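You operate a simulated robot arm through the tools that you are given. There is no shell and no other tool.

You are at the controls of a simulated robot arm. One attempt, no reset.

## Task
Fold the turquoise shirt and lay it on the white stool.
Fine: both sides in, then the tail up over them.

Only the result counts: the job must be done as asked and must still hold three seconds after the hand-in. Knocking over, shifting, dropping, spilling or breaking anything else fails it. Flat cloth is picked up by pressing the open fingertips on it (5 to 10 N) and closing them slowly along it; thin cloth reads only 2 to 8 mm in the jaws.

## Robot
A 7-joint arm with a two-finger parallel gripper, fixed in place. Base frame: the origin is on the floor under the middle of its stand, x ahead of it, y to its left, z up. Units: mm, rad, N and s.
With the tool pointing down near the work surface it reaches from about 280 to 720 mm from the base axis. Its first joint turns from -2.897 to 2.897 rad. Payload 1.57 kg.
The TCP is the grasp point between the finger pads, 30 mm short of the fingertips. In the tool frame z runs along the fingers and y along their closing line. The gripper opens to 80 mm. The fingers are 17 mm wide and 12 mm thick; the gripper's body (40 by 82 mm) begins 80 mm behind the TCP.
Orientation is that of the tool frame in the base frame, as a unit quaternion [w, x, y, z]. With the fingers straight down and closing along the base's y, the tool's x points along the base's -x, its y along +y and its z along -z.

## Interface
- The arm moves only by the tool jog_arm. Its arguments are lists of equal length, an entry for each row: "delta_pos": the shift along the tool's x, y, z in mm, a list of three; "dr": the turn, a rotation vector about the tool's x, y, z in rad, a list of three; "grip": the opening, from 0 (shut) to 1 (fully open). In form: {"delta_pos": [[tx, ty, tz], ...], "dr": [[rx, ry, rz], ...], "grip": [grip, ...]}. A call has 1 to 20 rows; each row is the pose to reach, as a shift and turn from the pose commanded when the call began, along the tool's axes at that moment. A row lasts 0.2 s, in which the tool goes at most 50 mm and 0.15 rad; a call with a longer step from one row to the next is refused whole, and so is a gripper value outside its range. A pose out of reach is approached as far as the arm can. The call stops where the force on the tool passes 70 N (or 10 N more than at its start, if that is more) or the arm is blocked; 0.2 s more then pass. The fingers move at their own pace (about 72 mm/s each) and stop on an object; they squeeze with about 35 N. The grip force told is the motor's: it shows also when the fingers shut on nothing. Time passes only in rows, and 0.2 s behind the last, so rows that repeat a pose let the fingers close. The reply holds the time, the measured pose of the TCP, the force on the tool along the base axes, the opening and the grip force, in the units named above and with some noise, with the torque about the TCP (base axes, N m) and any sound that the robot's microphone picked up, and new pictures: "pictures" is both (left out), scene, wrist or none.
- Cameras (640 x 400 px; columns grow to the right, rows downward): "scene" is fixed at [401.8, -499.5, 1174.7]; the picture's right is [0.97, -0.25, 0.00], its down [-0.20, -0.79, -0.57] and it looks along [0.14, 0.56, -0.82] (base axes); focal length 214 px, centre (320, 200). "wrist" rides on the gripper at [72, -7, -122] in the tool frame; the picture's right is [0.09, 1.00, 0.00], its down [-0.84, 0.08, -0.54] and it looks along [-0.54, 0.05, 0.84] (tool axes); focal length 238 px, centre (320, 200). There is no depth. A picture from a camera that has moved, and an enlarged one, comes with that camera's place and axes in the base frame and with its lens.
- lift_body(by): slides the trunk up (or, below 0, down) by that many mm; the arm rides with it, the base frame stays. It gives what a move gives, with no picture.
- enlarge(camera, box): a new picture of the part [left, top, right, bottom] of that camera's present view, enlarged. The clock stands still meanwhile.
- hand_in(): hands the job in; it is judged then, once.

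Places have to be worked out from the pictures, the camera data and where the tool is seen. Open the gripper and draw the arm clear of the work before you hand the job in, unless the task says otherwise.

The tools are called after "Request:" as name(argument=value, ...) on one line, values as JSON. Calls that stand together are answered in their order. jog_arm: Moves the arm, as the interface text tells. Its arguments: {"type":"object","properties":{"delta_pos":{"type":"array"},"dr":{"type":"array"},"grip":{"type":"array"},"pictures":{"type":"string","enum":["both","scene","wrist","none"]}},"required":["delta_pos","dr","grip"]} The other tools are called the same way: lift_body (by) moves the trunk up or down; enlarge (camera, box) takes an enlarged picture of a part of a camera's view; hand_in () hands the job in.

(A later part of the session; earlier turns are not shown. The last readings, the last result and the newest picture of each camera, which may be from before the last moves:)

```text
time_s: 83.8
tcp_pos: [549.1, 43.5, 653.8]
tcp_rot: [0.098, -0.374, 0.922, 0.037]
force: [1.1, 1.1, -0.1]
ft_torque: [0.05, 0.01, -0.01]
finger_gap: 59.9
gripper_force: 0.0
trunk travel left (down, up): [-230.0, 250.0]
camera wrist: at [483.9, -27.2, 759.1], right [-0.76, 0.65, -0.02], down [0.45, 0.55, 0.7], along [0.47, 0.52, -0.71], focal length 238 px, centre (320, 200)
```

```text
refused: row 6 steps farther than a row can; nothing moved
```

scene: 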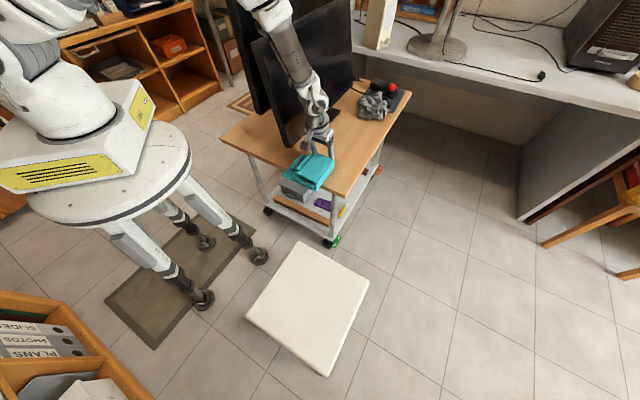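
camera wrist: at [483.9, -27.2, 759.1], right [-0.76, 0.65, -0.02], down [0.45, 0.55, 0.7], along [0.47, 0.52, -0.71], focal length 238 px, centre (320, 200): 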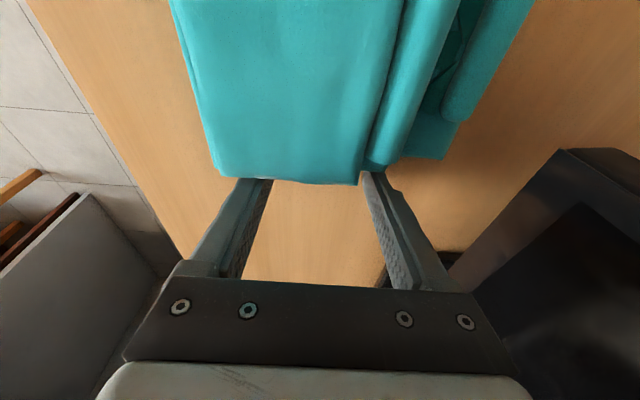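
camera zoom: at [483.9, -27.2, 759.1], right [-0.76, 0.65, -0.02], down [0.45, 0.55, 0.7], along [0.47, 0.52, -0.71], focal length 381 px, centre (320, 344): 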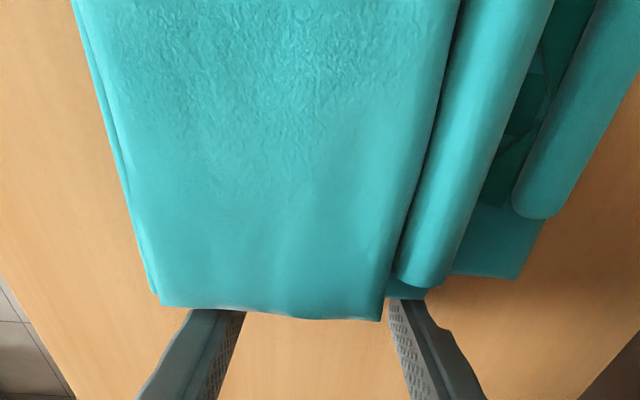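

One row was too long, so I'll repeat the same retreat in smaller steps.

Request:
jog_arm(delta_pos=[[-7, 0, 1.5], [-14.7, 0, 3.1], [-21, 0, -25], [-28, 0, -55], [-34, 0, -85], [-40, 0, -115], [-45.6, 0, -143.7], [-45.6, 0, -143.7]], dr=[[0, 0, 0], [0, 0, 0], [0, 0, 0], [0, 0, 0], [0, 0, 0], [0, 0, 0], [0, 0, 0], [0, 0, 0]], grip=[0.75, 0.75, 0.75, 0.75, 0.75, 0.75, 0.75, 0.75], pictures="none")

```text
time_s: 85.6
tcp_pos: [560.6, 52.3, 804.9]
tcp_rot: [0.098, -0.374, 0.922, 0.036]
force: [0.0, -0.9, -0.1]
ft_torque: [0.01, -0.01, 0.02]
finger_gap: 59.9
gripper_force: 0.1
trunk travel left (down, up): [-230.0, 250.0]
```

I'm clear at z≈805. Next I'll cross back to the robot side of the near edge, bringing the tool fully upright.

Request:
jog_arm(delta_pos=[[30, -1, -7], [65, -2, -15], [100, -3, -24], [135, -4, -32], [170, -5, -41], [213, -6, -51], [213, -6, -51]], dr=[[0, 0.035, 0], [0, 0.07, 0], [0, 0.105, 0], [0, 0.14, 0], [0, 0.175, 0], [0, 0.21, 0], [0, 0.21, 0]], grip=[0.75, 0.75, 0.75, 0.75, 0.75, 0.75, 0.75], pictures="none")

```text
time_s: 87.2
tcp_pos: [404.0, -104.0, 809.7]
tcp_rot: [0.0, -0.375, 0.927, -0.003]
force: [-0.2, 0.2, -0.8]
ft_torque: [-0.04, 0.02, 0.04]
finger_gap: 60.0
gripper_force: 0.0
trunk travel left (down, up): [-230.0, 250.0]
```

Upright at (404, -104, 810). I'll turn the tool 91° so that, once pitched forward, the jaws will close vertically.

Request:
jog_arm(delta_pos=[[0, 0, 0], [0, 0, 0], [0, 0, 0], [0, 0, 0], [0, 0, 0], [0, 0, 0], [0, 0, 0], [0, 0, 0], [0, 0, 0], [0, 0, 0], [0, 0, 0], [0, 0, 0]], dr=[[0, 0, -0.1444], [0, 0, -0.2888], [0, 0, -0.4332], [0, 0, -0.5776], [0, 0, -0.722], [0, 0, -0.8664], [0, 0, -1.0108], [0, 0, -1.1552], [0, 0, -1.2996], [0, 0, -1.444], [0, 0, -1.588], [0, 0, -1.588]], grip=[0.75, 0.75, 0.75, 0.75, 0.75, 0.75, 0.75, 0.75, 0.75, 0.75, 0.75, 0.75], pictures="none")

```text
time_s: 89.8
tcp_pos: [405.8, -102.6, 810.9]
tcp_rot: [0.002, 0.925, -0.38, 0.002]
force: [-0.9, -0.2, 0.6]
ft_torque: [0.01, 0.03, -0.01]
finger_gap: 60.0
gripper_force: 0.1
trunk travel left (down, up): [-230.0, 250.0]
```

The tool is turned. I'll pitch it forward about 86° in front of and well above the bundle, watching how the arm posture behaves.

Request:
jog_arm(delta_pos=[[0, -3, 0], [0, -6, 0], [0, -9, 0], [0, -12, 0], [0, -15, 0], [0, -18, 0], [0, -21, 0], [0, -24, 0], [0, -28, 0], [0, -32, 0], [0, -35, 0], [0, -35, 0]], dr=[[0.137, 0, 0], [0.274, 0, 0], [0.411, 0, 0], [0.548, 0, 0], [0.685, 0, 0], [0.822, 0, 0], [0.959, 0, 0], [1.096, 0, 0], [1.233, 0, 0], [1.37, 0, 0], [1.5, 0, 0], [1.5, 0, 0]], grip=[0.75, 0.75, 0.75, 0.75, 0.75, 0.75, 0.75, 0.75, 0.75, 0.75, 0.75, 0.75])

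Request:
enlarge(camera="scene", box=[220, 80, 380, 220])

```text
time_s: 92.4
tcp_pos: [429.9, -73.5, 828.4]
tcp_rot: [-0.625, 0.68, -0.282, 0.261]
force: [1.0, 0.3, 0.2]
ft_torque: [-0.01, -0.01, 0.03]
finger_gap: 59.9
gripper_force: 0.0
out of reach, approached as far as the arm can: row 11, 12
trunk travel left (down, up): [-230.0, 250.0]
camera wrist: at [395.2, -209.3, 846.0], right [0.01, -0.12, -0.99], down [-0.98, 0.21, -0.03], along [0.21, 0.97, -0.12], focal length 238 px, centre (320, 200)
```

scene: 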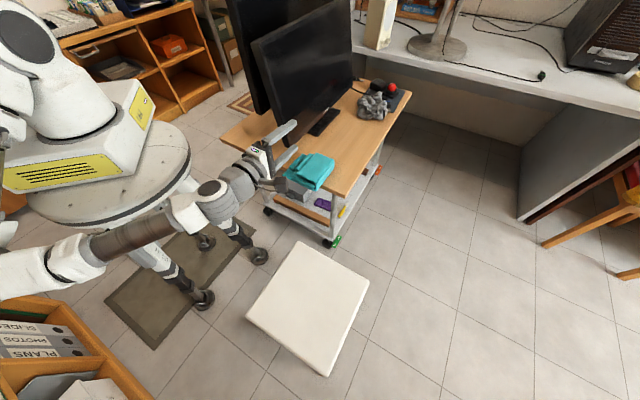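
wrist: 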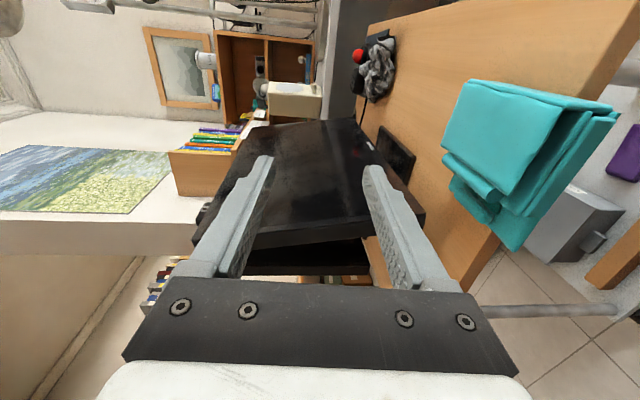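

```text
2.86 times, centred on (300, 150) of scene
camera zoom: at [401.8, -499.5, 1174.7], right [0.97, -0.25, 0.0], down [-0.2, -0.79, -0.57], along [0.14, 0.56, -0.82], focal length 613 px, centre (377, 343)
```

zoom: 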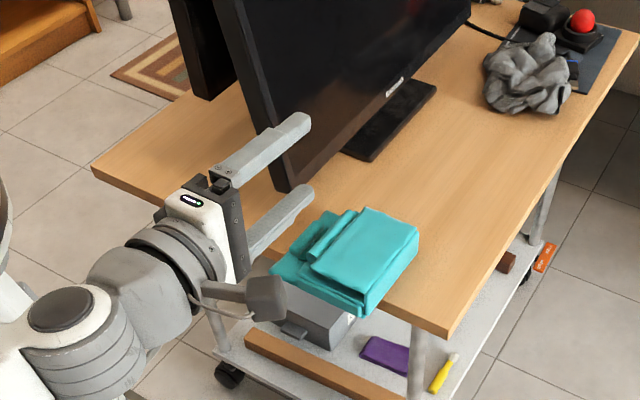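

The hand reached about 85° of pitch, pointing at the bundle with the jaws vertical. The elbow has swung low on the right side, so I'll check its clearance to the bookshelf there.

Request:
enlarge(camera="scene", box=[0, 180, 260, 400])

Request:
enlarge(camera="scene", box=[0, 0, 240, 200])

```text
1.82 times, centred on (130, 290) of scene
camera zoom: at [401.8, -499.5, 1174.7], right [0.97, -0.25, 0.0], down [-0.2, -0.79, -0.57], along [0.14, 0.56, -0.82], focal length 390 px, centre (666, 36)
```

zoom: 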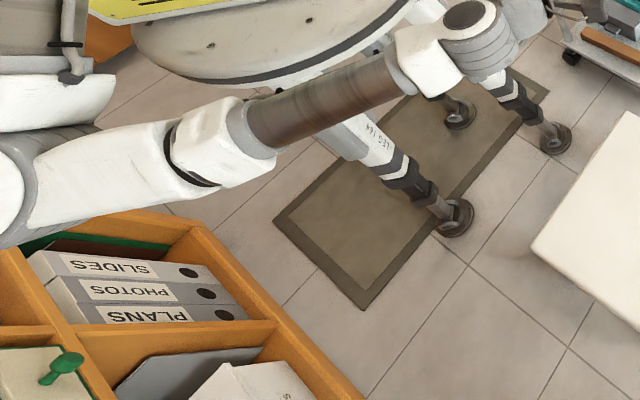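

```text
2.00 times, centred on (120, 100) of scene
camera zoom: at [401.8, -499.5, 1174.7], right [0.97, -0.25, 0.0], down [-0.2, -0.79, -0.57], along [0.14, 0.56, -0.82], focal length 429 px, centre (720, 400)
```

zoom: 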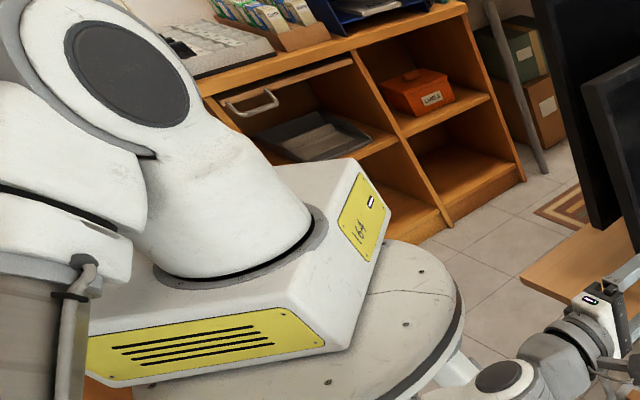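

The elbow appears to pass above and in front of the shelf, with no contact reported. Lowering the hand should extend the arm and draw the elbow away from it. I'll back off 12 mm and descend the first 100 mm, then check again.

Request:
jog_arm(delta_pos=[[0, 8, -5], [0, 25, -9.5], [0, 45, -8.5], [0, 65, -7], [0, 85, -5.5], [0, 100, -4], [0, 100, -4]], dr=[[0, 0, 0], [0, 0, 0], [0, 0, 0], [0, 0, 0], [0, 0, 0], [0, 0, 0], [0, 0, 0]], grip=[0.75, 0.75, 0.75, 0.75, 0.75, 0.75, 0.75])

Request:
enlarge(camera="scene", box=[0, 180, 260, 400])

Request:
enlarge(camera="scene", box=[220, 80, 380, 220])

```text
time_s: 94.0
tcp_pos: [423.9, -60.4, 799.7]
tcp_rot: [-0.611, 0.691, -0.292, 0.253]
force: [-0.9, -1.0, 0.7]
ft_torque: [-0.01, 0.01, -0.03]
finger_gap: 60.0
gripper_force: 0.1
out of reach, approached as far as the arm can: row 1, 2, 3, 4, 5, 6, 7
trunk travel left (down, up): [-230.0, 250.0]
camera wrist: at [388.8, -196.0, 821.3], right [-0.03, -0.15, -0.99], down [-0.98, 0.21, 0.0], along [0.21, 0.97, -0.15], focal length 238 px, centre (320, 200)
```

scene: 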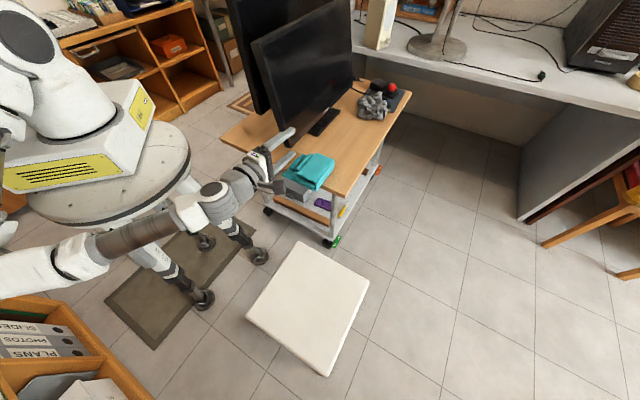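
wrist: 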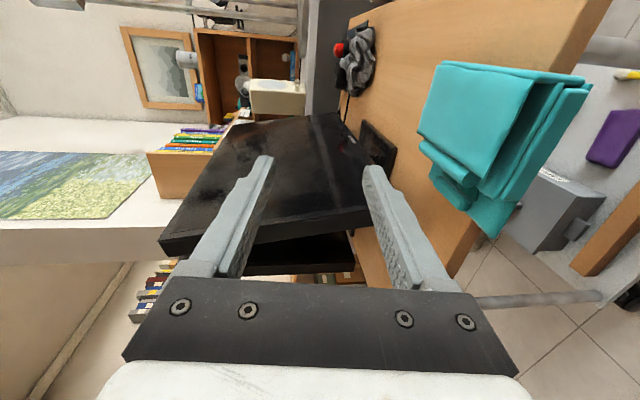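

```text
1.82 times, centred on (130, 290) of scene
camera zoom: at [401.8, -499.5, 1174.7], right [0.97, -0.25, 0.0], down [-0.2, -0.79, -0.57], along [0.14, 0.56, -0.82], focal length 390 px, centre (666, 36)
```

zoom: 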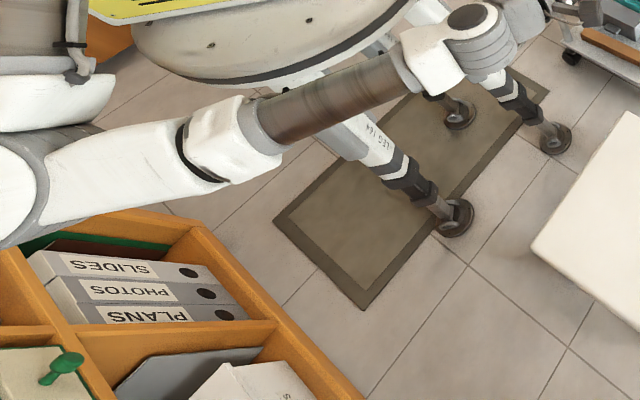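

```text
2.86 times, centred on (300, 150) of scene
camera zoom: at [401.8, -499.5, 1174.7], right [0.97, -0.25, 0.0], down [-0.2, -0.79, -0.57], along [0.14, 0.56, -0.82], focal length 613 px, centre (377, 343)
```

zoom: 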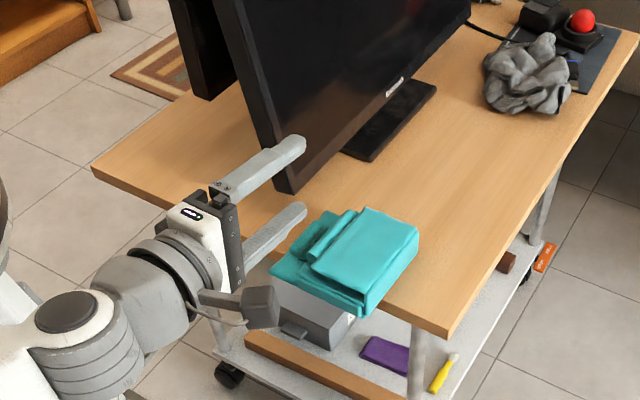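

That roll orientation hits a joint limit. The opposite roll (camera on the other side) should sit mid-range, so I'll pitch the hand back upright first.

Request:
jog_arm(delta_pos=[[0, -5, -4], [0, -10, -8], [0, -15, -12], [0, -20, -16], [0, -20, -20], [0, -20, -20], [0, -20, -20], [0, -20, -20], [0, -20, -20], [0, -20, -20], [0, -20, -20]], dr=[[-0.1445, 0, 0], [-0.289, 0, 0], [-0.4335, 0, 0], [-0.578, 0, 0], [-0.7225, 0, 0], [-0.867, 0, 0], [-1.0115, 0, 0], [-1.156, 0, 0], [-1.3005, 0, 0], [-1.445, 0, 0], [-1.445, 0, 0]], grip=[0.75, 0.75, 0.75, 0.75, 0.75, 0.75, 0.75, 0.75, 0.75, 0.75, 0.75], pictures="none")

```text
time_s: 96.4
tcp_pos: [412.5, -74.8, 822.5]
tcp_rot: [-0.002, 0.922, -0.387, -0.004]
force: [-1.0, 0.2, -0.5]
ft_torque: [0.0, 0.02, -0.03]
finger_gap: 60.0
gripper_force: 0.1
trunk travel left (down, up): [-230.0, 250.0]
```

Upright again. I'll turn the tool half a revolution the other way, in two calls, with the camera sweeping around the robot's free side.

Request:
jog_arm(delta_pos=[[0, 0, 0], [0, 0, 0], [0, 0, 0], [0, 0, 0], [0, 0, 0], [0, 0, 0], [0, 0, 0], [0, 0, 0], [0, 0, 0], [0, 0, 0], [0, 0, 0], [0, 0, 0], [0, 0, 0], [0, 0, 0], [0, 0, 0], [0, 0, 0]], dr=[[0, 0, 0.14], [0, 0, 0.28], [0, 0, 0.42], [0, 0, 0.56], [0, 0, 0.7], [0, 0, 0.84], [0, 0, 0.98], [0, 0, 1.12], [0, 0, 1.26], [0, 0, 1.4], [0, 0, 1.54], [0, 0, 1.68], [0, 0, 1.82], [0, 0, 1.96], [0, 0, 2.1], [0, 0, 2.1]], grip=[0.75, 0.75, 0.75, 0.75, 0.75, 0.75, 0.75, 0.75, 0.75, 0.75, 0.75, 0.75, 0.75, 0.75, 0.75, 0.75], pictures="none")

```text
time_s: 99.8
tcp_pos: [411.3, -75.2, 821.2]
tcp_rot: [-0.002, -0.122, 0.993, 0.004]
force: [-0.1, 0.8, 0.3]
ft_torque: [0.02, -0.01, -0.02]
finger_gap: 60.0
gripper_force: 0.1
trunk travel left (down, up): [-230.0, 250.0]
```

Halfway round, everything normal. I'll finish the turn to -45°.

Request:
jog_arm(delta_pos=[[0, 0, 0], [0, 0, 0], [0, 0, 0], [0, 0, 0], [0, 0, 0], [0, 0, 0], [0, 0, 0], [0, 0, 0], [0, 0, 0]], dr=[[0, 0, 0.13], [0, 0, 0.26], [0, 0, 0.39], [0, 0, 0.52], [0, 0, 0.65], [0, 0, 0.78], [0, 0, 0.91], [0, 0, 1.03], [0, 0, 1.03]], grip=[0.75, 0.75, 0.75, 0.75, 0.75, 0.75, 0.75, 0.75, 0.75], pictures="scene")

```text
time_s: 101.8
tcp_pos: [411.7, -74.1, 821.4]
tcp_rot: [-0.003, 0.382, 0.924, 0.002]
force: [0.4, 0.3, 0.1]
ft_torque: [-0.01, 0.05, -0.03]
finger_gap: 59.9
gripper_force: 0.0
trunk travel left (down, up): [-230.0, 250.0]
```

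scene: 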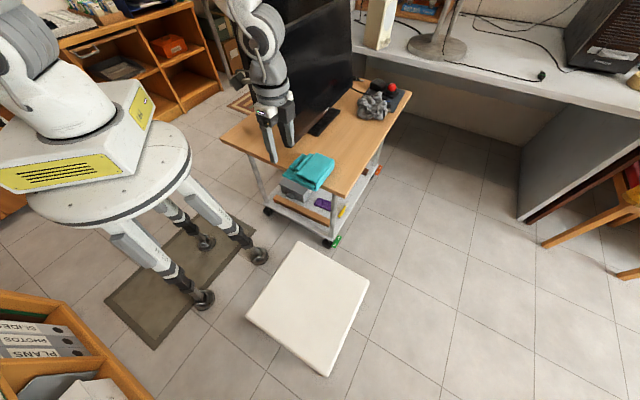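

The turn is done, with jaw axis along the approach direction. I'll pitch forward again about 85° and see whether this side is reachable.

Request:
jog_arm(delta_pos=[[0, 0, 0], [0, 0, 0], [0, 0, 0], [0, 0, 0], [0, 0, 0], [0, 0, 0], [0, 0, 0], [0, 0, 0], [0, 0, 0], [0, 0, 0], [0, 0, 0], [0, 0, 0]], dr=[[-0.137, 0, 0], [-0.274, 0, 0], [-0.411, 0, 0], [-0.548, 0, 0], [-0.685, 0, 0], [-0.822, 0, 0], [-0.959, 0, 0], [-1.096, 0, 0], [-1.233, 0, 0], [-1.37, 0, 0], [-1.48, 0, 0], [-1.48, 0, 0]], grip=[0.75, 0.75, 0.75, 0.75, 0.75, 0.75, 0.75, 0.75, 0.75, 0.75, 0.75, 0.75])

Request:
enlarge(camera="scene", box=[0, 80, 380, 320])

```text
time_s: 104.4
tcp_pos: [409.9, -73.8, 822.8]
tcp_rot: [0.254, 0.284, 0.68, 0.626]
force: [0.3, -0.1, 0.3]
ft_torque: [-0.01, -0.01, 0.05]
finger_gap: 59.8
gripper_force: 0.1
trunk travel left (down, up): [-230.0, 250.0]
camera wrist: at [274.1, -111.0, 827.8], right [0.0, 0.12, 0.99], down [0.22, -0.97, 0.12], along [0.98, 0.22, -0.03], focal length 238 px, centre (320, 200)
```

scene: 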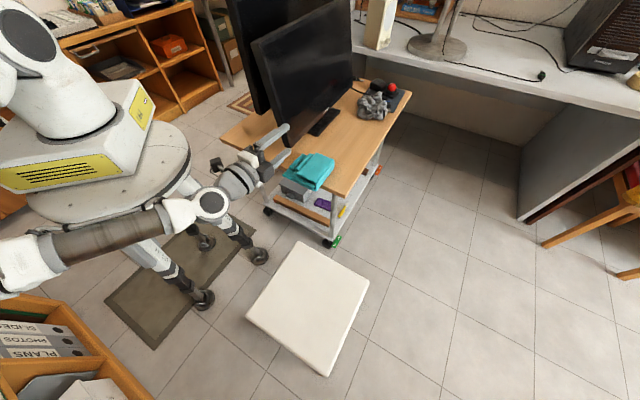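
wrist: 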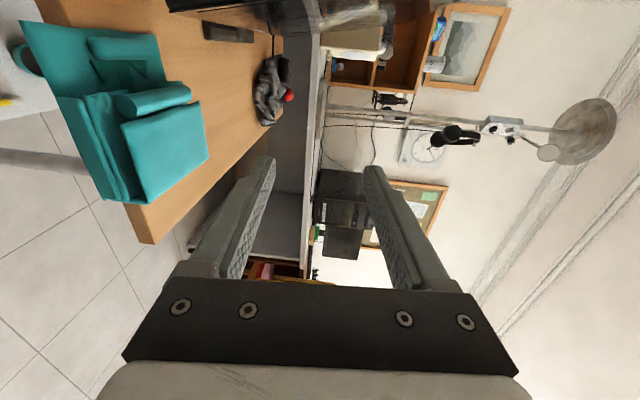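

```text
1.67 times, centred on (190, 200) of scene
camera zoom: at [401.8, -499.5, 1174.7], right [0.97, -0.25, 0.0], down [-0.2, -0.79, -0.57], along [0.14, 0.56, -0.82], focal length 358 px, centre (537, 200)
```

zoom: 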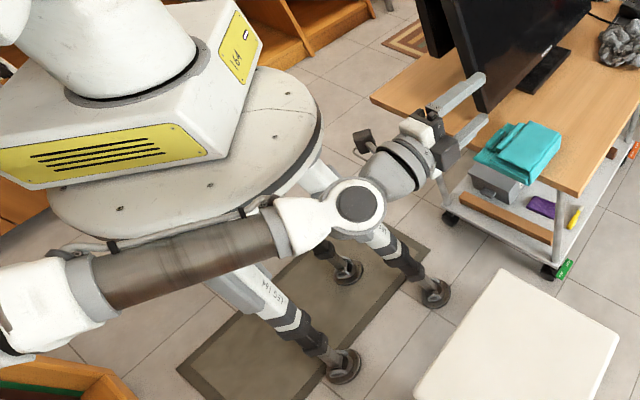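

This orientation is reachable: the hand points at the bundle, jaws vertical, tips 19 mm short of it. I'll descend 100 mm and check for any limit.

Request:
jog_arm(delta_pos=[[0, -20, 1.7], [0, -40, 3.4], [-0.5, -60, 5.2], [-0.8, -80, 6.9], [-1, -99.6, 8.6], [-1, -99.6, 8.6]], dr=[[0, 0, 0], [0, 0, 0], [0, 0, 0], [0, 0, 0], [0, 0, 0], [0, 0, 0]], grip=[0.75, 0.75, 0.75, 0.75, 0.75, 0.75])

Request:
enlarge(camera="scene", box=[0, 80, 380, 320])

```text
time_s: 105.8
tcp_pos: [410.8, -75.3, 723.4]
tcp_rot: [0.255, 0.284, 0.682, 0.624]
force: [-0.2, 0.7, 1.2]
ft_torque: [0.0, -0.01, -0.03]
finger_gap: 60.1
gripper_force: 0.0
trunk travel left (down, up): [-230.0, 250.0]
camera wrist: at [273.3, -111.0, 729.2], right [0.0, 0.12, 0.99], down [0.22, -0.97, 0.12], along [0.98, 0.22, -0.03], focal length 238 px, centre (320, 200)
```

scene: 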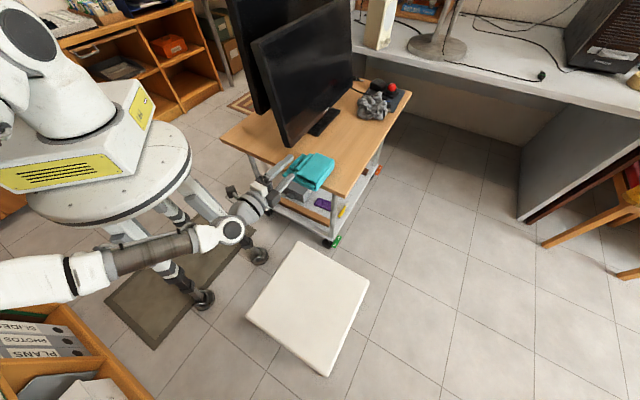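
wrist: 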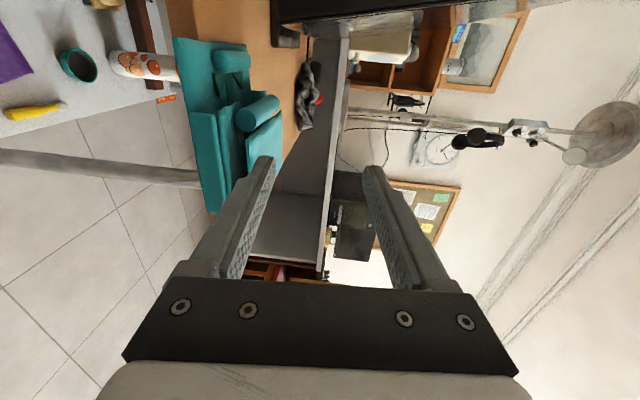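

```text
1.67 times, centred on (190, 200) of scene
camera zoom: at [401.8, -499.5, 1174.7], right [0.97, -0.25, 0.0], down [-0.2, -0.79, -0.57], along [0.14, 0.56, -0.82], focal length 358 px, centre (537, 200)
```

zoom: 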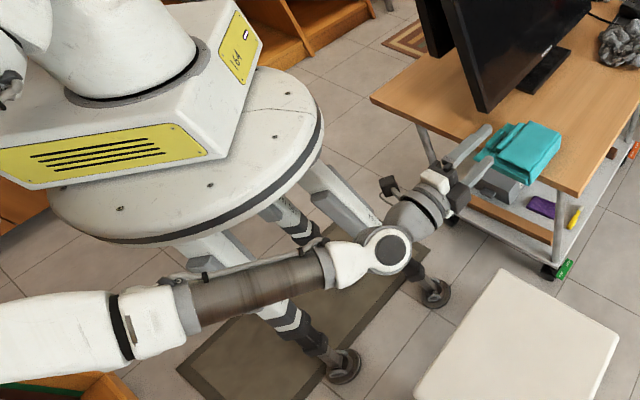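

No limit this time, and working out the bookcase's position shows it is about 0.3 m away from the elbow. I'll descend the remaining 81 mm to the bundle's mid-height.

Request:
jog_arm(delta_pos=[[0, -20, 1.7], [0, -40, 3.4], [-0.5, -60, 5.2], [-0.7, -75, 6.5], [-0.8, -81, 7], [-0.8, -81, 7]], dr=[[0, 0, 0], [0, 0, 0], [0, 0, 0], [0, 0, 0], [0, 0, 0], [0, 0, 0]], grip=[0.75, 0.75, 0.75, 0.75, 0.75, 0.75])

Request:
enlarge(camera="scene", box=[260, 120, 360, 200])

Request:
enlarge(camera="wrist", box=[140, 20, 460, 220])

```text
time_s: 107.2
tcp_pos: [411.9, -75.8, 641.9]
tcp_rot: [0.254, 0.284, 0.681, 0.625]
force: [0.3, -0.1, -0.4]
ft_torque: [0.0, 0.01, -0.01]
finger_gap: 60.0
gripper_force: 0.0
trunk travel left (down, up): [-230.0, 250.0]
camera wrist: at [273.2, -111.8, 646.7], right [0.0, 0.12, 0.99], down [0.22, -0.97, 0.12], along [0.98, 0.22, -0.03], focal length 238 px, centre (320, 200)
```

scene: 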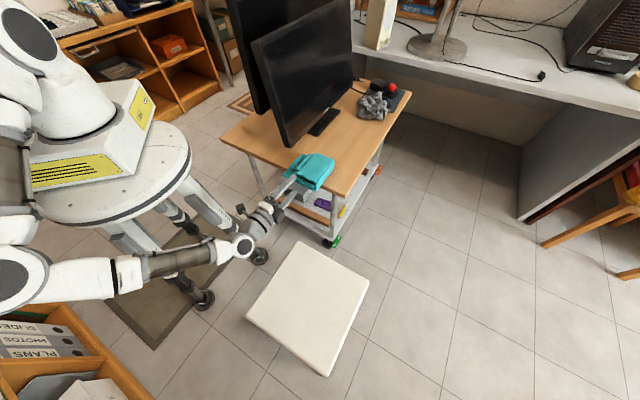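
wrist: 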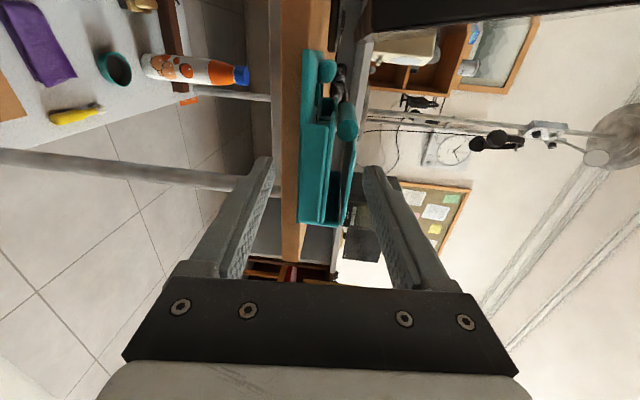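

```text
5.00 times, centred on (310, 160) of scene
camera zoom: at [401.8, -499.5, 1174.7], right [0.97, -0.25, 0.0], down [-0.2, -0.79, -0.57], along [0.14, 0.56, -0.82], focal length 1072 px, centre (370, 400)
```

zoom: 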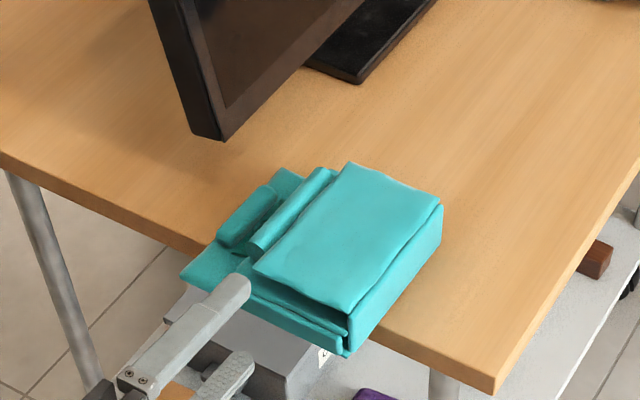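

```text
2.00 times, centred on (300, 120) of wrist
camera zoom: at [273.2, -111.8, 646.7], right [0.0, 0.12, 0.99], down [0.22, -0.97, 0.12], along [0.98, 0.22, -0.03], focal length 477 px, centre (360, 360)
```

zoom: 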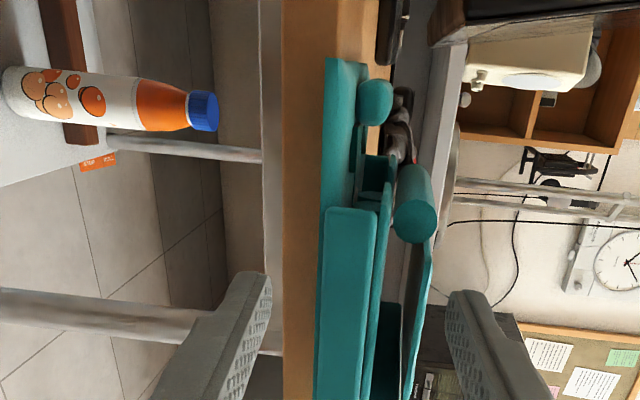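

The side view is very clear: the bundle spans z≈620–667 and my jaws straddle that height. I'll open them a bit more, shift 8 mm toward the tail to be nearer the centre of mass, and move in so the lower finger passes under the overhang.

Request:
jog_arm(delta_pos=[[-3, 1, 0], [-6, 2, 0], [-8, 2.5, 8], [-8, 3, 17], [-8, 3.5, 26], [-8, 4.2, 35], [-8, 5, 42], [-8, 5, 42]], dr=[[0, 0, 0], [0, 0, 0], [0, 0, 0], [0, 0, 0], [0, 0, 0], [0, 0, 0], [0, 0, 0], [0, 0, 0]], grip=[0.92, 0.92, 0.92, 0.92, 0.92, 0.92, 0.92, 0.92])

Request:
enlarge(camera="wrist", box=[140, 20, 460, 220])

Request:
enlarge(camera="scene", box=[270, 120, 350, 190])

```text
time_s: 109.0
tcp_pos: [447.6, -50.8, 643.4]
tcp_rot: [0.254, 0.284, 0.68, 0.626]
force: [-0.4, 0.0, -0.5]
ft_torque: [-0.04, 0.0, 0.02]
finger_gap: 73.5
gripper_force: 0.1
trunk travel left (down, up): [-230.0, 250.0]
camera wrist: at [309.4, -86.7, 648.2], right [0.0, 0.12, 0.99], down [0.22, -0.97, 0.12], along [0.98, 0.22, -0.03], focal length 238 px, centre (320, 200)
```

scene: 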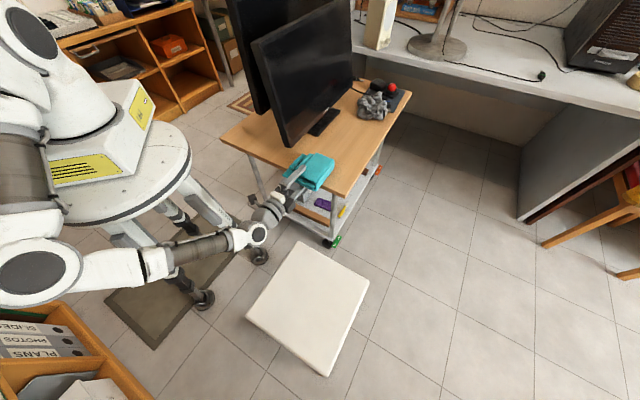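
wrist: 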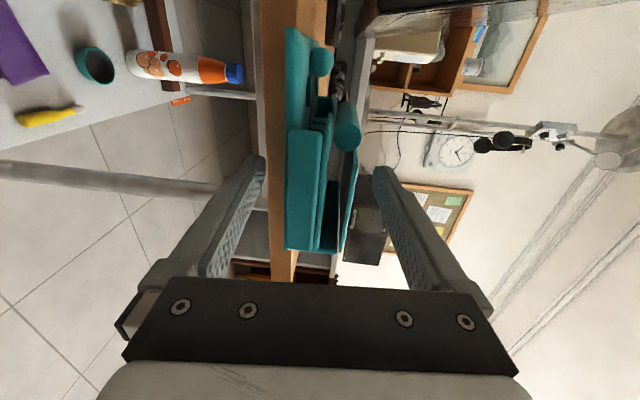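

```text
2.00 times, centred on (300, 120) of wrist
camera zoom: at [309.4, -86.7, 648.2], right [0.0, 0.12, 0.99], down [0.22, -0.97, 0.12], along [0.98, 0.22, -0.03], focal length 477 px, centre (360, 360)
```

zoom: 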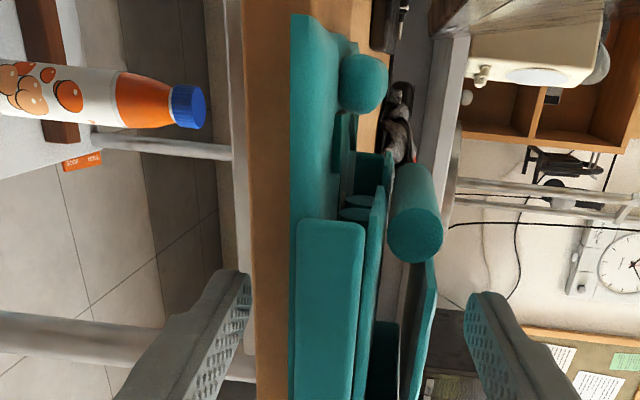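

```text
5.71 times, centred on (310, 155) of scene
camera zoom: at [401.8, -499.5, 1174.7], right [0.97, -0.25, 0.0], down [-0.2, -0.79, -0.57], along [0.14, 0.56, -0.82], focal length 1226 px, centre (377, 457)
```

zoom: 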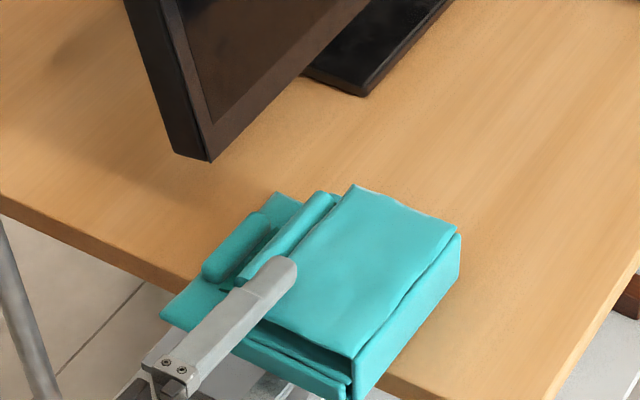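

The jaws straddle the overhanging stack, with the lower finger below it and 8 mm short of the table edge. I'll close slowly to about 46 mm and read the force.

Request:
jog_arm(delta_pos=[[0, 0, 0], [0, 0, 0], [0, 0, 0], [0, 0, 0], [0, 0, 0], [0, 0, 0], [0, 0, 0], [0, 0, 0]], dr=[[0, 0, 0], [0, 0, 0], [0, 0, 0], [0, 0, 0], [0, 0, 0], [0, 0, 0], [0, 0, 0], [0, 0, 0]], grip=[0.86, 0.8, 0.74, 0.7, 0.66, 0.62, 0.58, 0.58])

Request:
enlarge(camera="wrist", box=[140, 20, 460, 220])

```text
time_s: 110.8
tcp_pos: [446.9, -50.6, 642.4]
tcp_rot: [0.255, 0.283, 0.681, 0.625]
force: [0.0, 0.0, 0.9]
ft_torque: [0.03, -0.02, 0.02]
finger_gap: 47.1
gripper_force: 0.1
trunk travel left (down, up): [-230.0, 250.0]
camera wrist: at [309.2, -86.8, 648.3], right [0.0, 0.12, 0.99], down [0.22, -0.97, 0.12], along [0.98, 0.22, -0.03], focal length 238 px, centre (320, 200)
```

scene: 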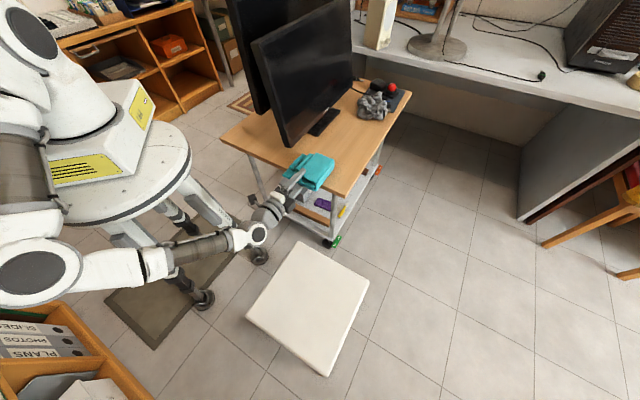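
wrist: 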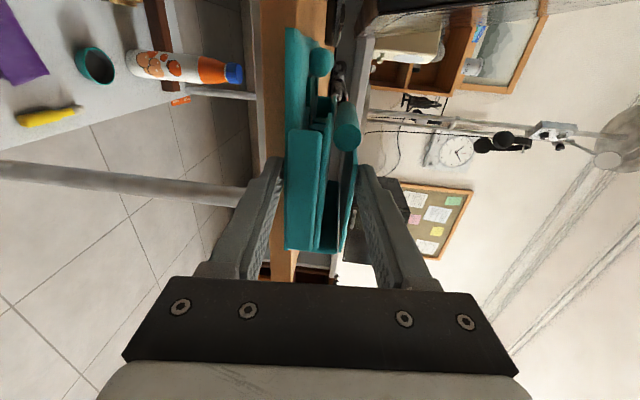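

```text
2.00 times, centred on (300, 120) of wrist
camera zoom: at [309.2, -86.8, 648.3], right [0.0, 0.12, 0.99], down [0.22, -0.97, 0.12], along [0.98, 0.22, -0.03], focal length 477 px, centre (360, 360)
```

zoom: 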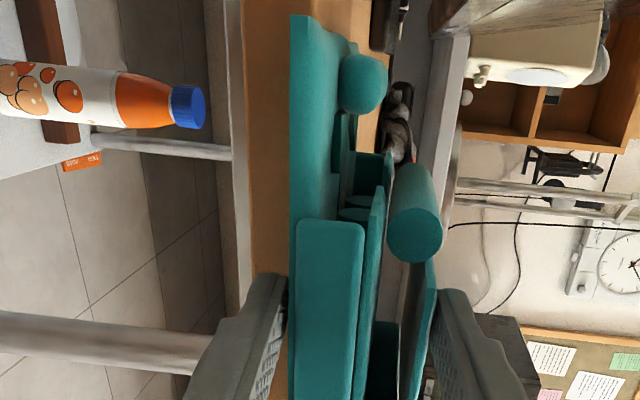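

Both fingers are just touching, lower on the body's underside and upper on the tail panel. I'll keep closing to a full grip, sinking 7 mm so the stack gets squeezed from the top rather than lifted.

Request:
jog_arm(delta_pos=[[0, -1, 0], [0, -2.5, 0], [0, -4, 0], [0, -5.5, 0], [0, -7, 0], [0, -7, 0], [0, -7, 0], [0, -7, 0], [0, -7, 0]], dr=[[0, 0, 0], [0, 0, 0], [0, 0, 0], [0, 0, 0], [0, 0, 0], [0, 0, 0], [0, 0, 0], [0, 0, 0], [0, 0, 0]], grip=[0.55, 0.51, 0.47, 0.43, 0.39, 0.34, 0.28, 0, 0])

Request:
enlarge(camera="wrist", box=[140, 20, 460, 220])

Request:
enlarge(camera="scene", box=[270, 120, 350, 190])

```text
time_s: 112.8
tcp_pos: [446.6, -50.6, 641.8]
tcp_rot: [0.257, 0.279, 0.677, 0.631]
force: [-4.8, -6.6, 43.5]
ft_torque: [0.98, -1.25, -0.21]
finger_gap: 43.7
gripper_force: 35.1
trunk travel left (down, up): [-230.0, 250.0]
camera wrist: at [309.4, -87.3, 644.9], right [-0.01, 0.11, 0.99], down [0.22, -0.97, 0.11], along [0.98, 0.22, -0.01], focal length 238 px, centre (320, 200)
```

scene: 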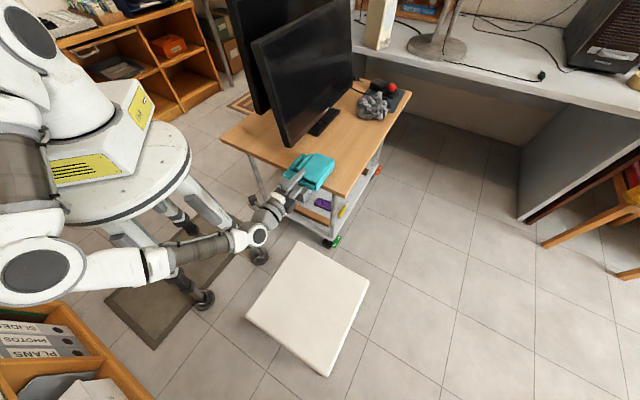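
wrist: 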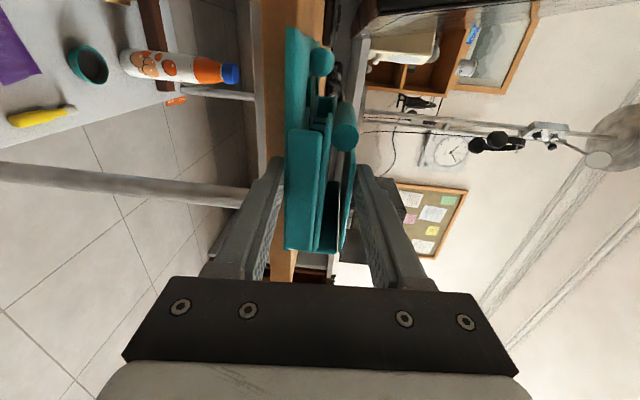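

```text
2.00 times, centred on (300, 120) of wrist
camera zoom: at [309.4, -87.3, 644.9], right [-0.01, 0.11, 0.99], down [0.22, -0.97, 0.11], along [0.98, 0.22, -0.01], focal length 477 px, centre (360, 360)
```

zoom: 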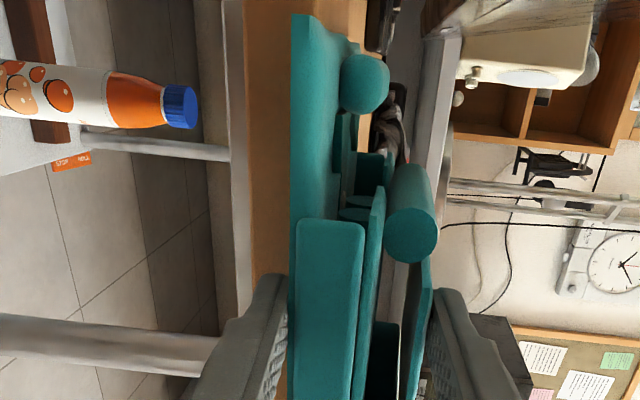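

```text
5.71 times, centred on (310, 155) of scene
camera zoom: at [401.8, -499.5, 1174.7], right [0.97, -0.25, 0.0], down [-0.2, -0.79, -0.57], along [0.14, 0.56, -0.82], focal length 1226 px, centre (377, 457)
```

zoom: 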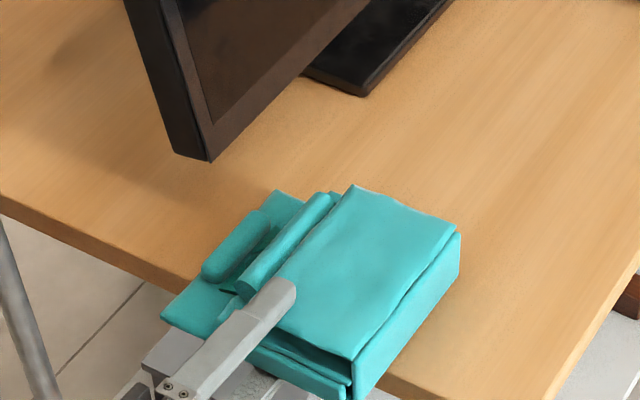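

The stack is firm: 44 mm thick under the full 35 N grip. My 7 mm sink is now just pressing it on the table (43 N), so I'll raise back to unload and then a little more to lift.

Request:
jog_arm(delta_pos=[[0, 3, 0], [0, 6, 0], [0, 8, 0], [0, 8, 0]], dr=[[0, 0, 0], [0, 0, 0], [0, 0, 0], [0, 0, 0]], grip=[0, 0, 0, 0], pictures="none")

```text
time_s: 113.8
tcp_pos: [446.5, -50.6, 643.0]
tcp_rot: [0.254, 0.284, 0.68, 0.626]
force: [7.0, 3.2, 12.7]
ft_torque: [0.18, -1.41, 0.19]
finger_gap: 43.7
gripper_force: 34.6
trunk travel left (down, up): [-230.0, 250.0]
```

The load has dropped to 13 N. I'll lift 15 mm and look at how the bundle hangs.

Request:
jog_arm(delta_pos=[[0, 3, 0], [0, 6, 0], [0, 10, 0], [0, 15, 0], [0, 15, 0]], dr=[[0, 0, 0], [0, 0, 0], [0, 0, 0], [0, 0, 0], [0, 0, 0]], grip=[0, 0, 0, 0, 0])

Request:
enlarge(camera="wrist", box=[140, 20, 460, 220])

Request:
enlarge(camera="scene", box=[270, 120, 350, 190])

```text
time_s: 115.0
tcp_pos: [447.2, -50.7, 657.4]
tcp_rot: [0.255, 0.285, 0.681, 0.624]
force: [-0.2, 0.3, -1.9]
ft_torque: [-0.09, 0.06, 0.01]
finger_gap: 42.0
gripper_force: 34.9
trunk travel left (down, up): [-230.0, 250.0]
camera wrist: at [310.7, -86.2, 663.4], right [0.0, 0.12, 0.99], down [0.22, -0.97, 0.12], along [0.98, 0.22, -0.03], focal length 238 px, centre (320, 200)
```

scene: 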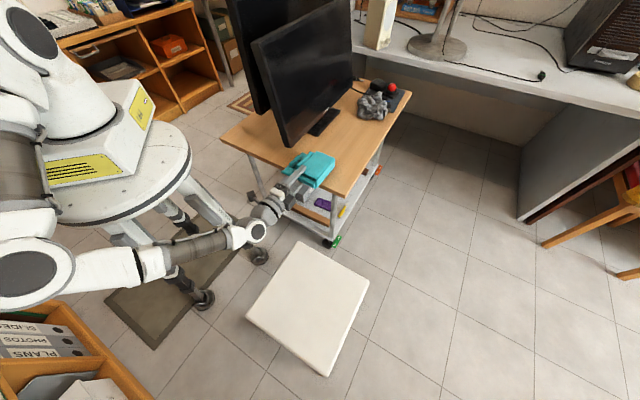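
wrist: 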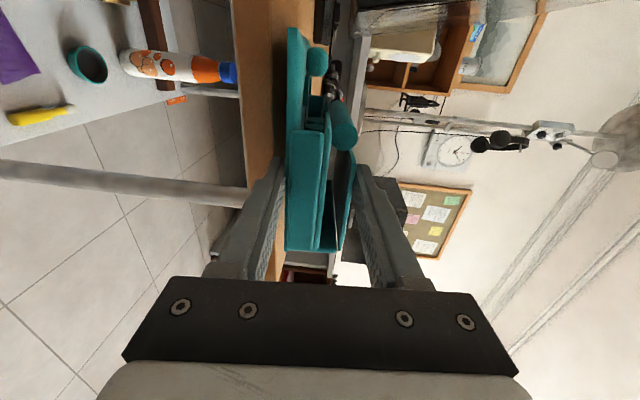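

```text
2.00 times, centred on (300, 120) of wrist
camera zoom: at [310.7, -86.2, 663.4], right [0.0, 0.12, 0.99], down [0.22, -0.97, 0.12], along [0.98, 0.22, -0.03], focal length 477 px, centre (360, 360)
```

zoom: 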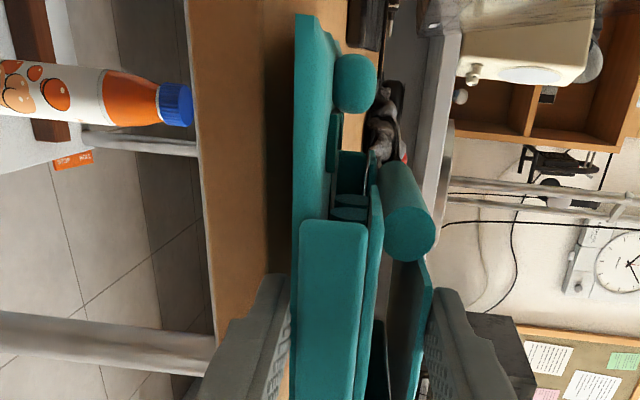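

```text
5.71 times, centred on (310, 155) of scene
camera zoom: at [401.8, -499.5, 1174.7], right [0.97, -0.25, 0.0], down [-0.2, -0.79, -0.57], along [0.14, 0.56, -0.82], focal length 1226 px, centre (377, 457)
```

zoom: 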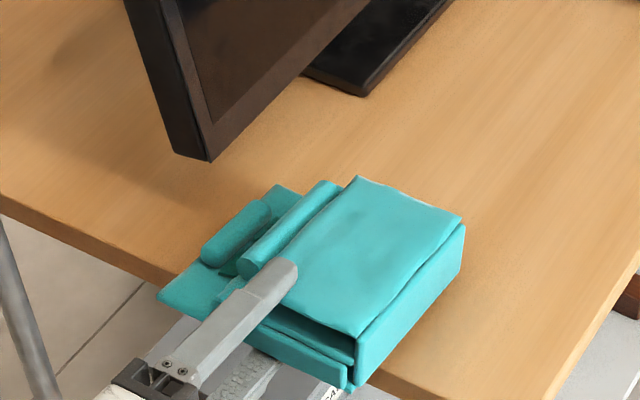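

The whole folded bundle is off the table, level and firmly held; it weighs about 0.2 kg. I'll lift it another 85 mm, smoothly.

Request:
jog_arm(delta_pos=[[0, 6, 0], [0, 14, 0], [0, 24, 0], [0, 35, 0], [0, 46, 0], [0, 57, 0], [0, 68, 0], [0, 78, 0], [0, 85, 0], [0, 85, 0]], dr=[[0, 0, 0], [0, 0, 0], [0, 0, 0], [0, 0, 0], [0, 0, 0], [0, 0, 0], [0, 0, 0], [0, 0, 0], [0, 0, 0], [0, 0, 0]], grip=[0, 0, 0, 0, 0, 0, 0, 0, 0, 0])

Request:
enlarge(camera="scene", box=[240, 100, 360, 190])

```text
time_s: 117.2
tcp_pos: [453.0, -45.3, 741.7]
tcp_rot: [0.254, 0.284, 0.681, 0.625]
force: [-0.3, -0.3, -2.1]
ft_torque: [-0.11, 0.13, 0.02]
finger_gap: 42.0
gripper_force: 34.8
trunk travel left (down, up): [-230.0, 250.0]
camera wrist: at [316.7, -81.2, 747.8], right [0.0, 0.12, 0.99], down [0.22, -0.97, 0.12], along [0.98, 0.22, -0.03], focal length 238 px, centre (320, 200)
```

scene: 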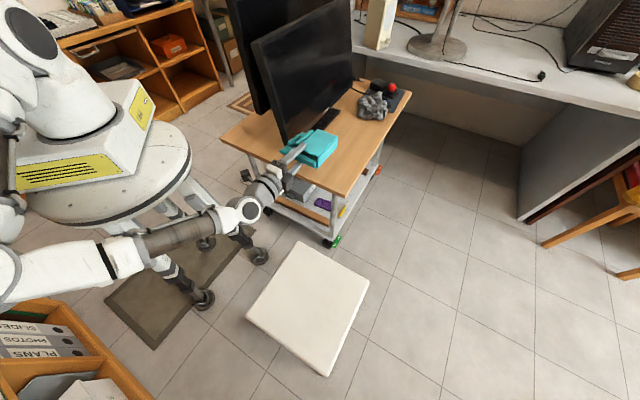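
wrist: 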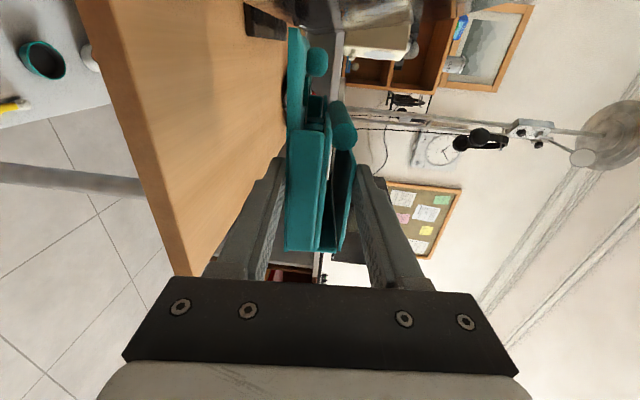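

```text
4.44 times, centred on (300, 145) of scene
camera zoom: at [401.8, -499.5, 1174.7], right [0.97, -0.25, 0.0], down [-0.2, -0.79, -0.57], along [0.14, 0.56, -0.82], focal length 953 px, centre (409, 444)
```

zoom: 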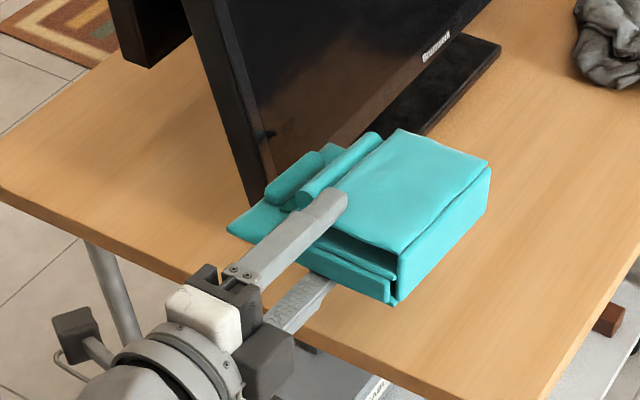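

The bundle hangs level. Its collar corner is only about 2 cm in front of the monitor, but swinging the whole arm clockwise about its base moves it straight away from there. I'll do the first half of that swing, keeping the bundle level.

Request:
jog_arm(delta_pos=[[-6.5, -0.6, -8.2], [-12.9, -1.3, -16.6], [-25, -2.7, -33.7], [-36.3, -4.1, -51.4], [-46.8, -5.6, -69.6], [-56.4, -7.2, -88.3], [-65.1, -8.7, -107.4], [-72.9, -10.4, -126.8], [-79.9, -12, -146.6], [-79.9, -12, -146.6]], dr=[[0, -0.023, 0.002], [0, -0.046, 0.004], [-0.001, -0.0921, 0.008], [-0.0014, -0.1381, 0.012], [-0.0019, -0.1842, 0.0159], [-0.0023, -0.2302, 0.0199], [-0.0028, -0.2763, 0.0239], [-0.0032, -0.3223, 0.0279], [-0.0037, -0.3684, 0.0319], [-0.0037, -0.3684, 0.0319]], grip=[0, 0, 0, 0, 0, 0, 0, 0, 0, 0])

Request:
enlarge(camera="scene", box=[200, 80, 380, 230])

```text
time_s: 119.4
tcp_pos: [405.6, -206.5, 743.8]
tcp_rot: [0.365, 0.404, 0.617, 0.568]
force: [-0.2, -0.7, -2.4]
ft_torque: [-0.01, 0.14, -0.03]
finger_gap: 41.7
gripper_force: 35.7
trunk travel left (down, up): [-230.0, 250.0]
camera wrist: at [263.6, -190.0, 749.2], right [0.05, 0.11, 0.99], down [-0.15, -0.98, 0.12], along [0.99, -0.15, -0.03], focal length 238 px, centre (320, 200)
```

scene: 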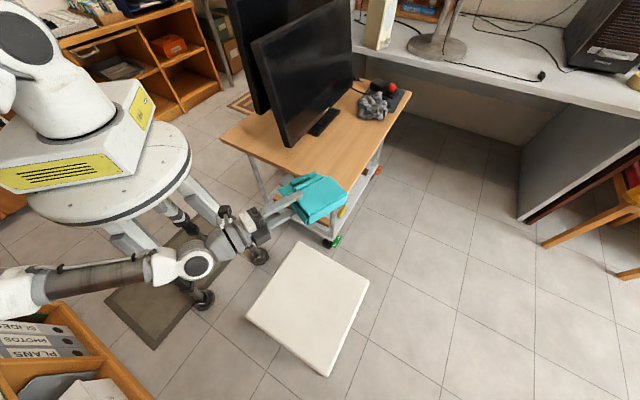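
wrist: 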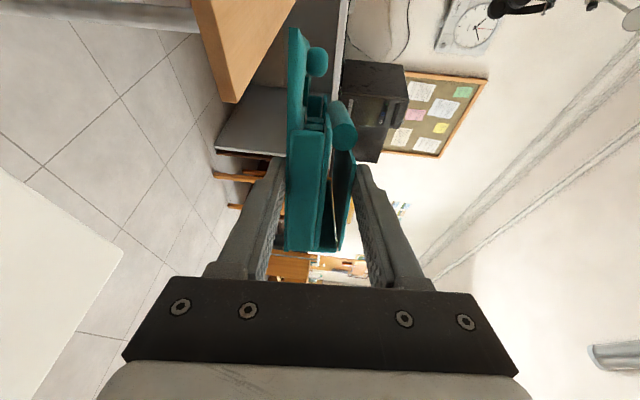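

```text
2.67 times, centred on (290, 155) of scene
camera zoom: at [401.8, -499.5, 1174.7], right [0.97, -0.25, 0.0], down [-0.2, -0.79, -0.57], along [0.14, 0.56, -0.82], focal length 572 px, centre (400, 320)
```

zoom: 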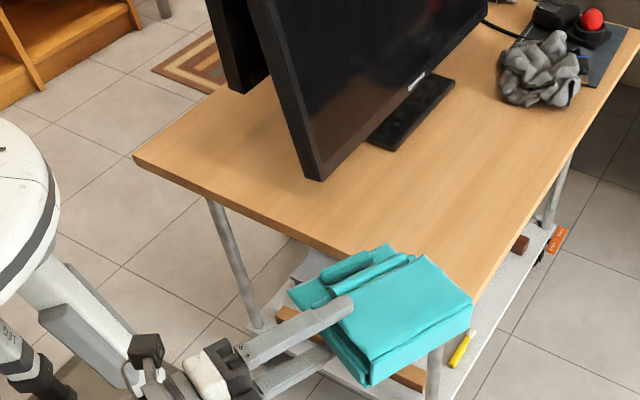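

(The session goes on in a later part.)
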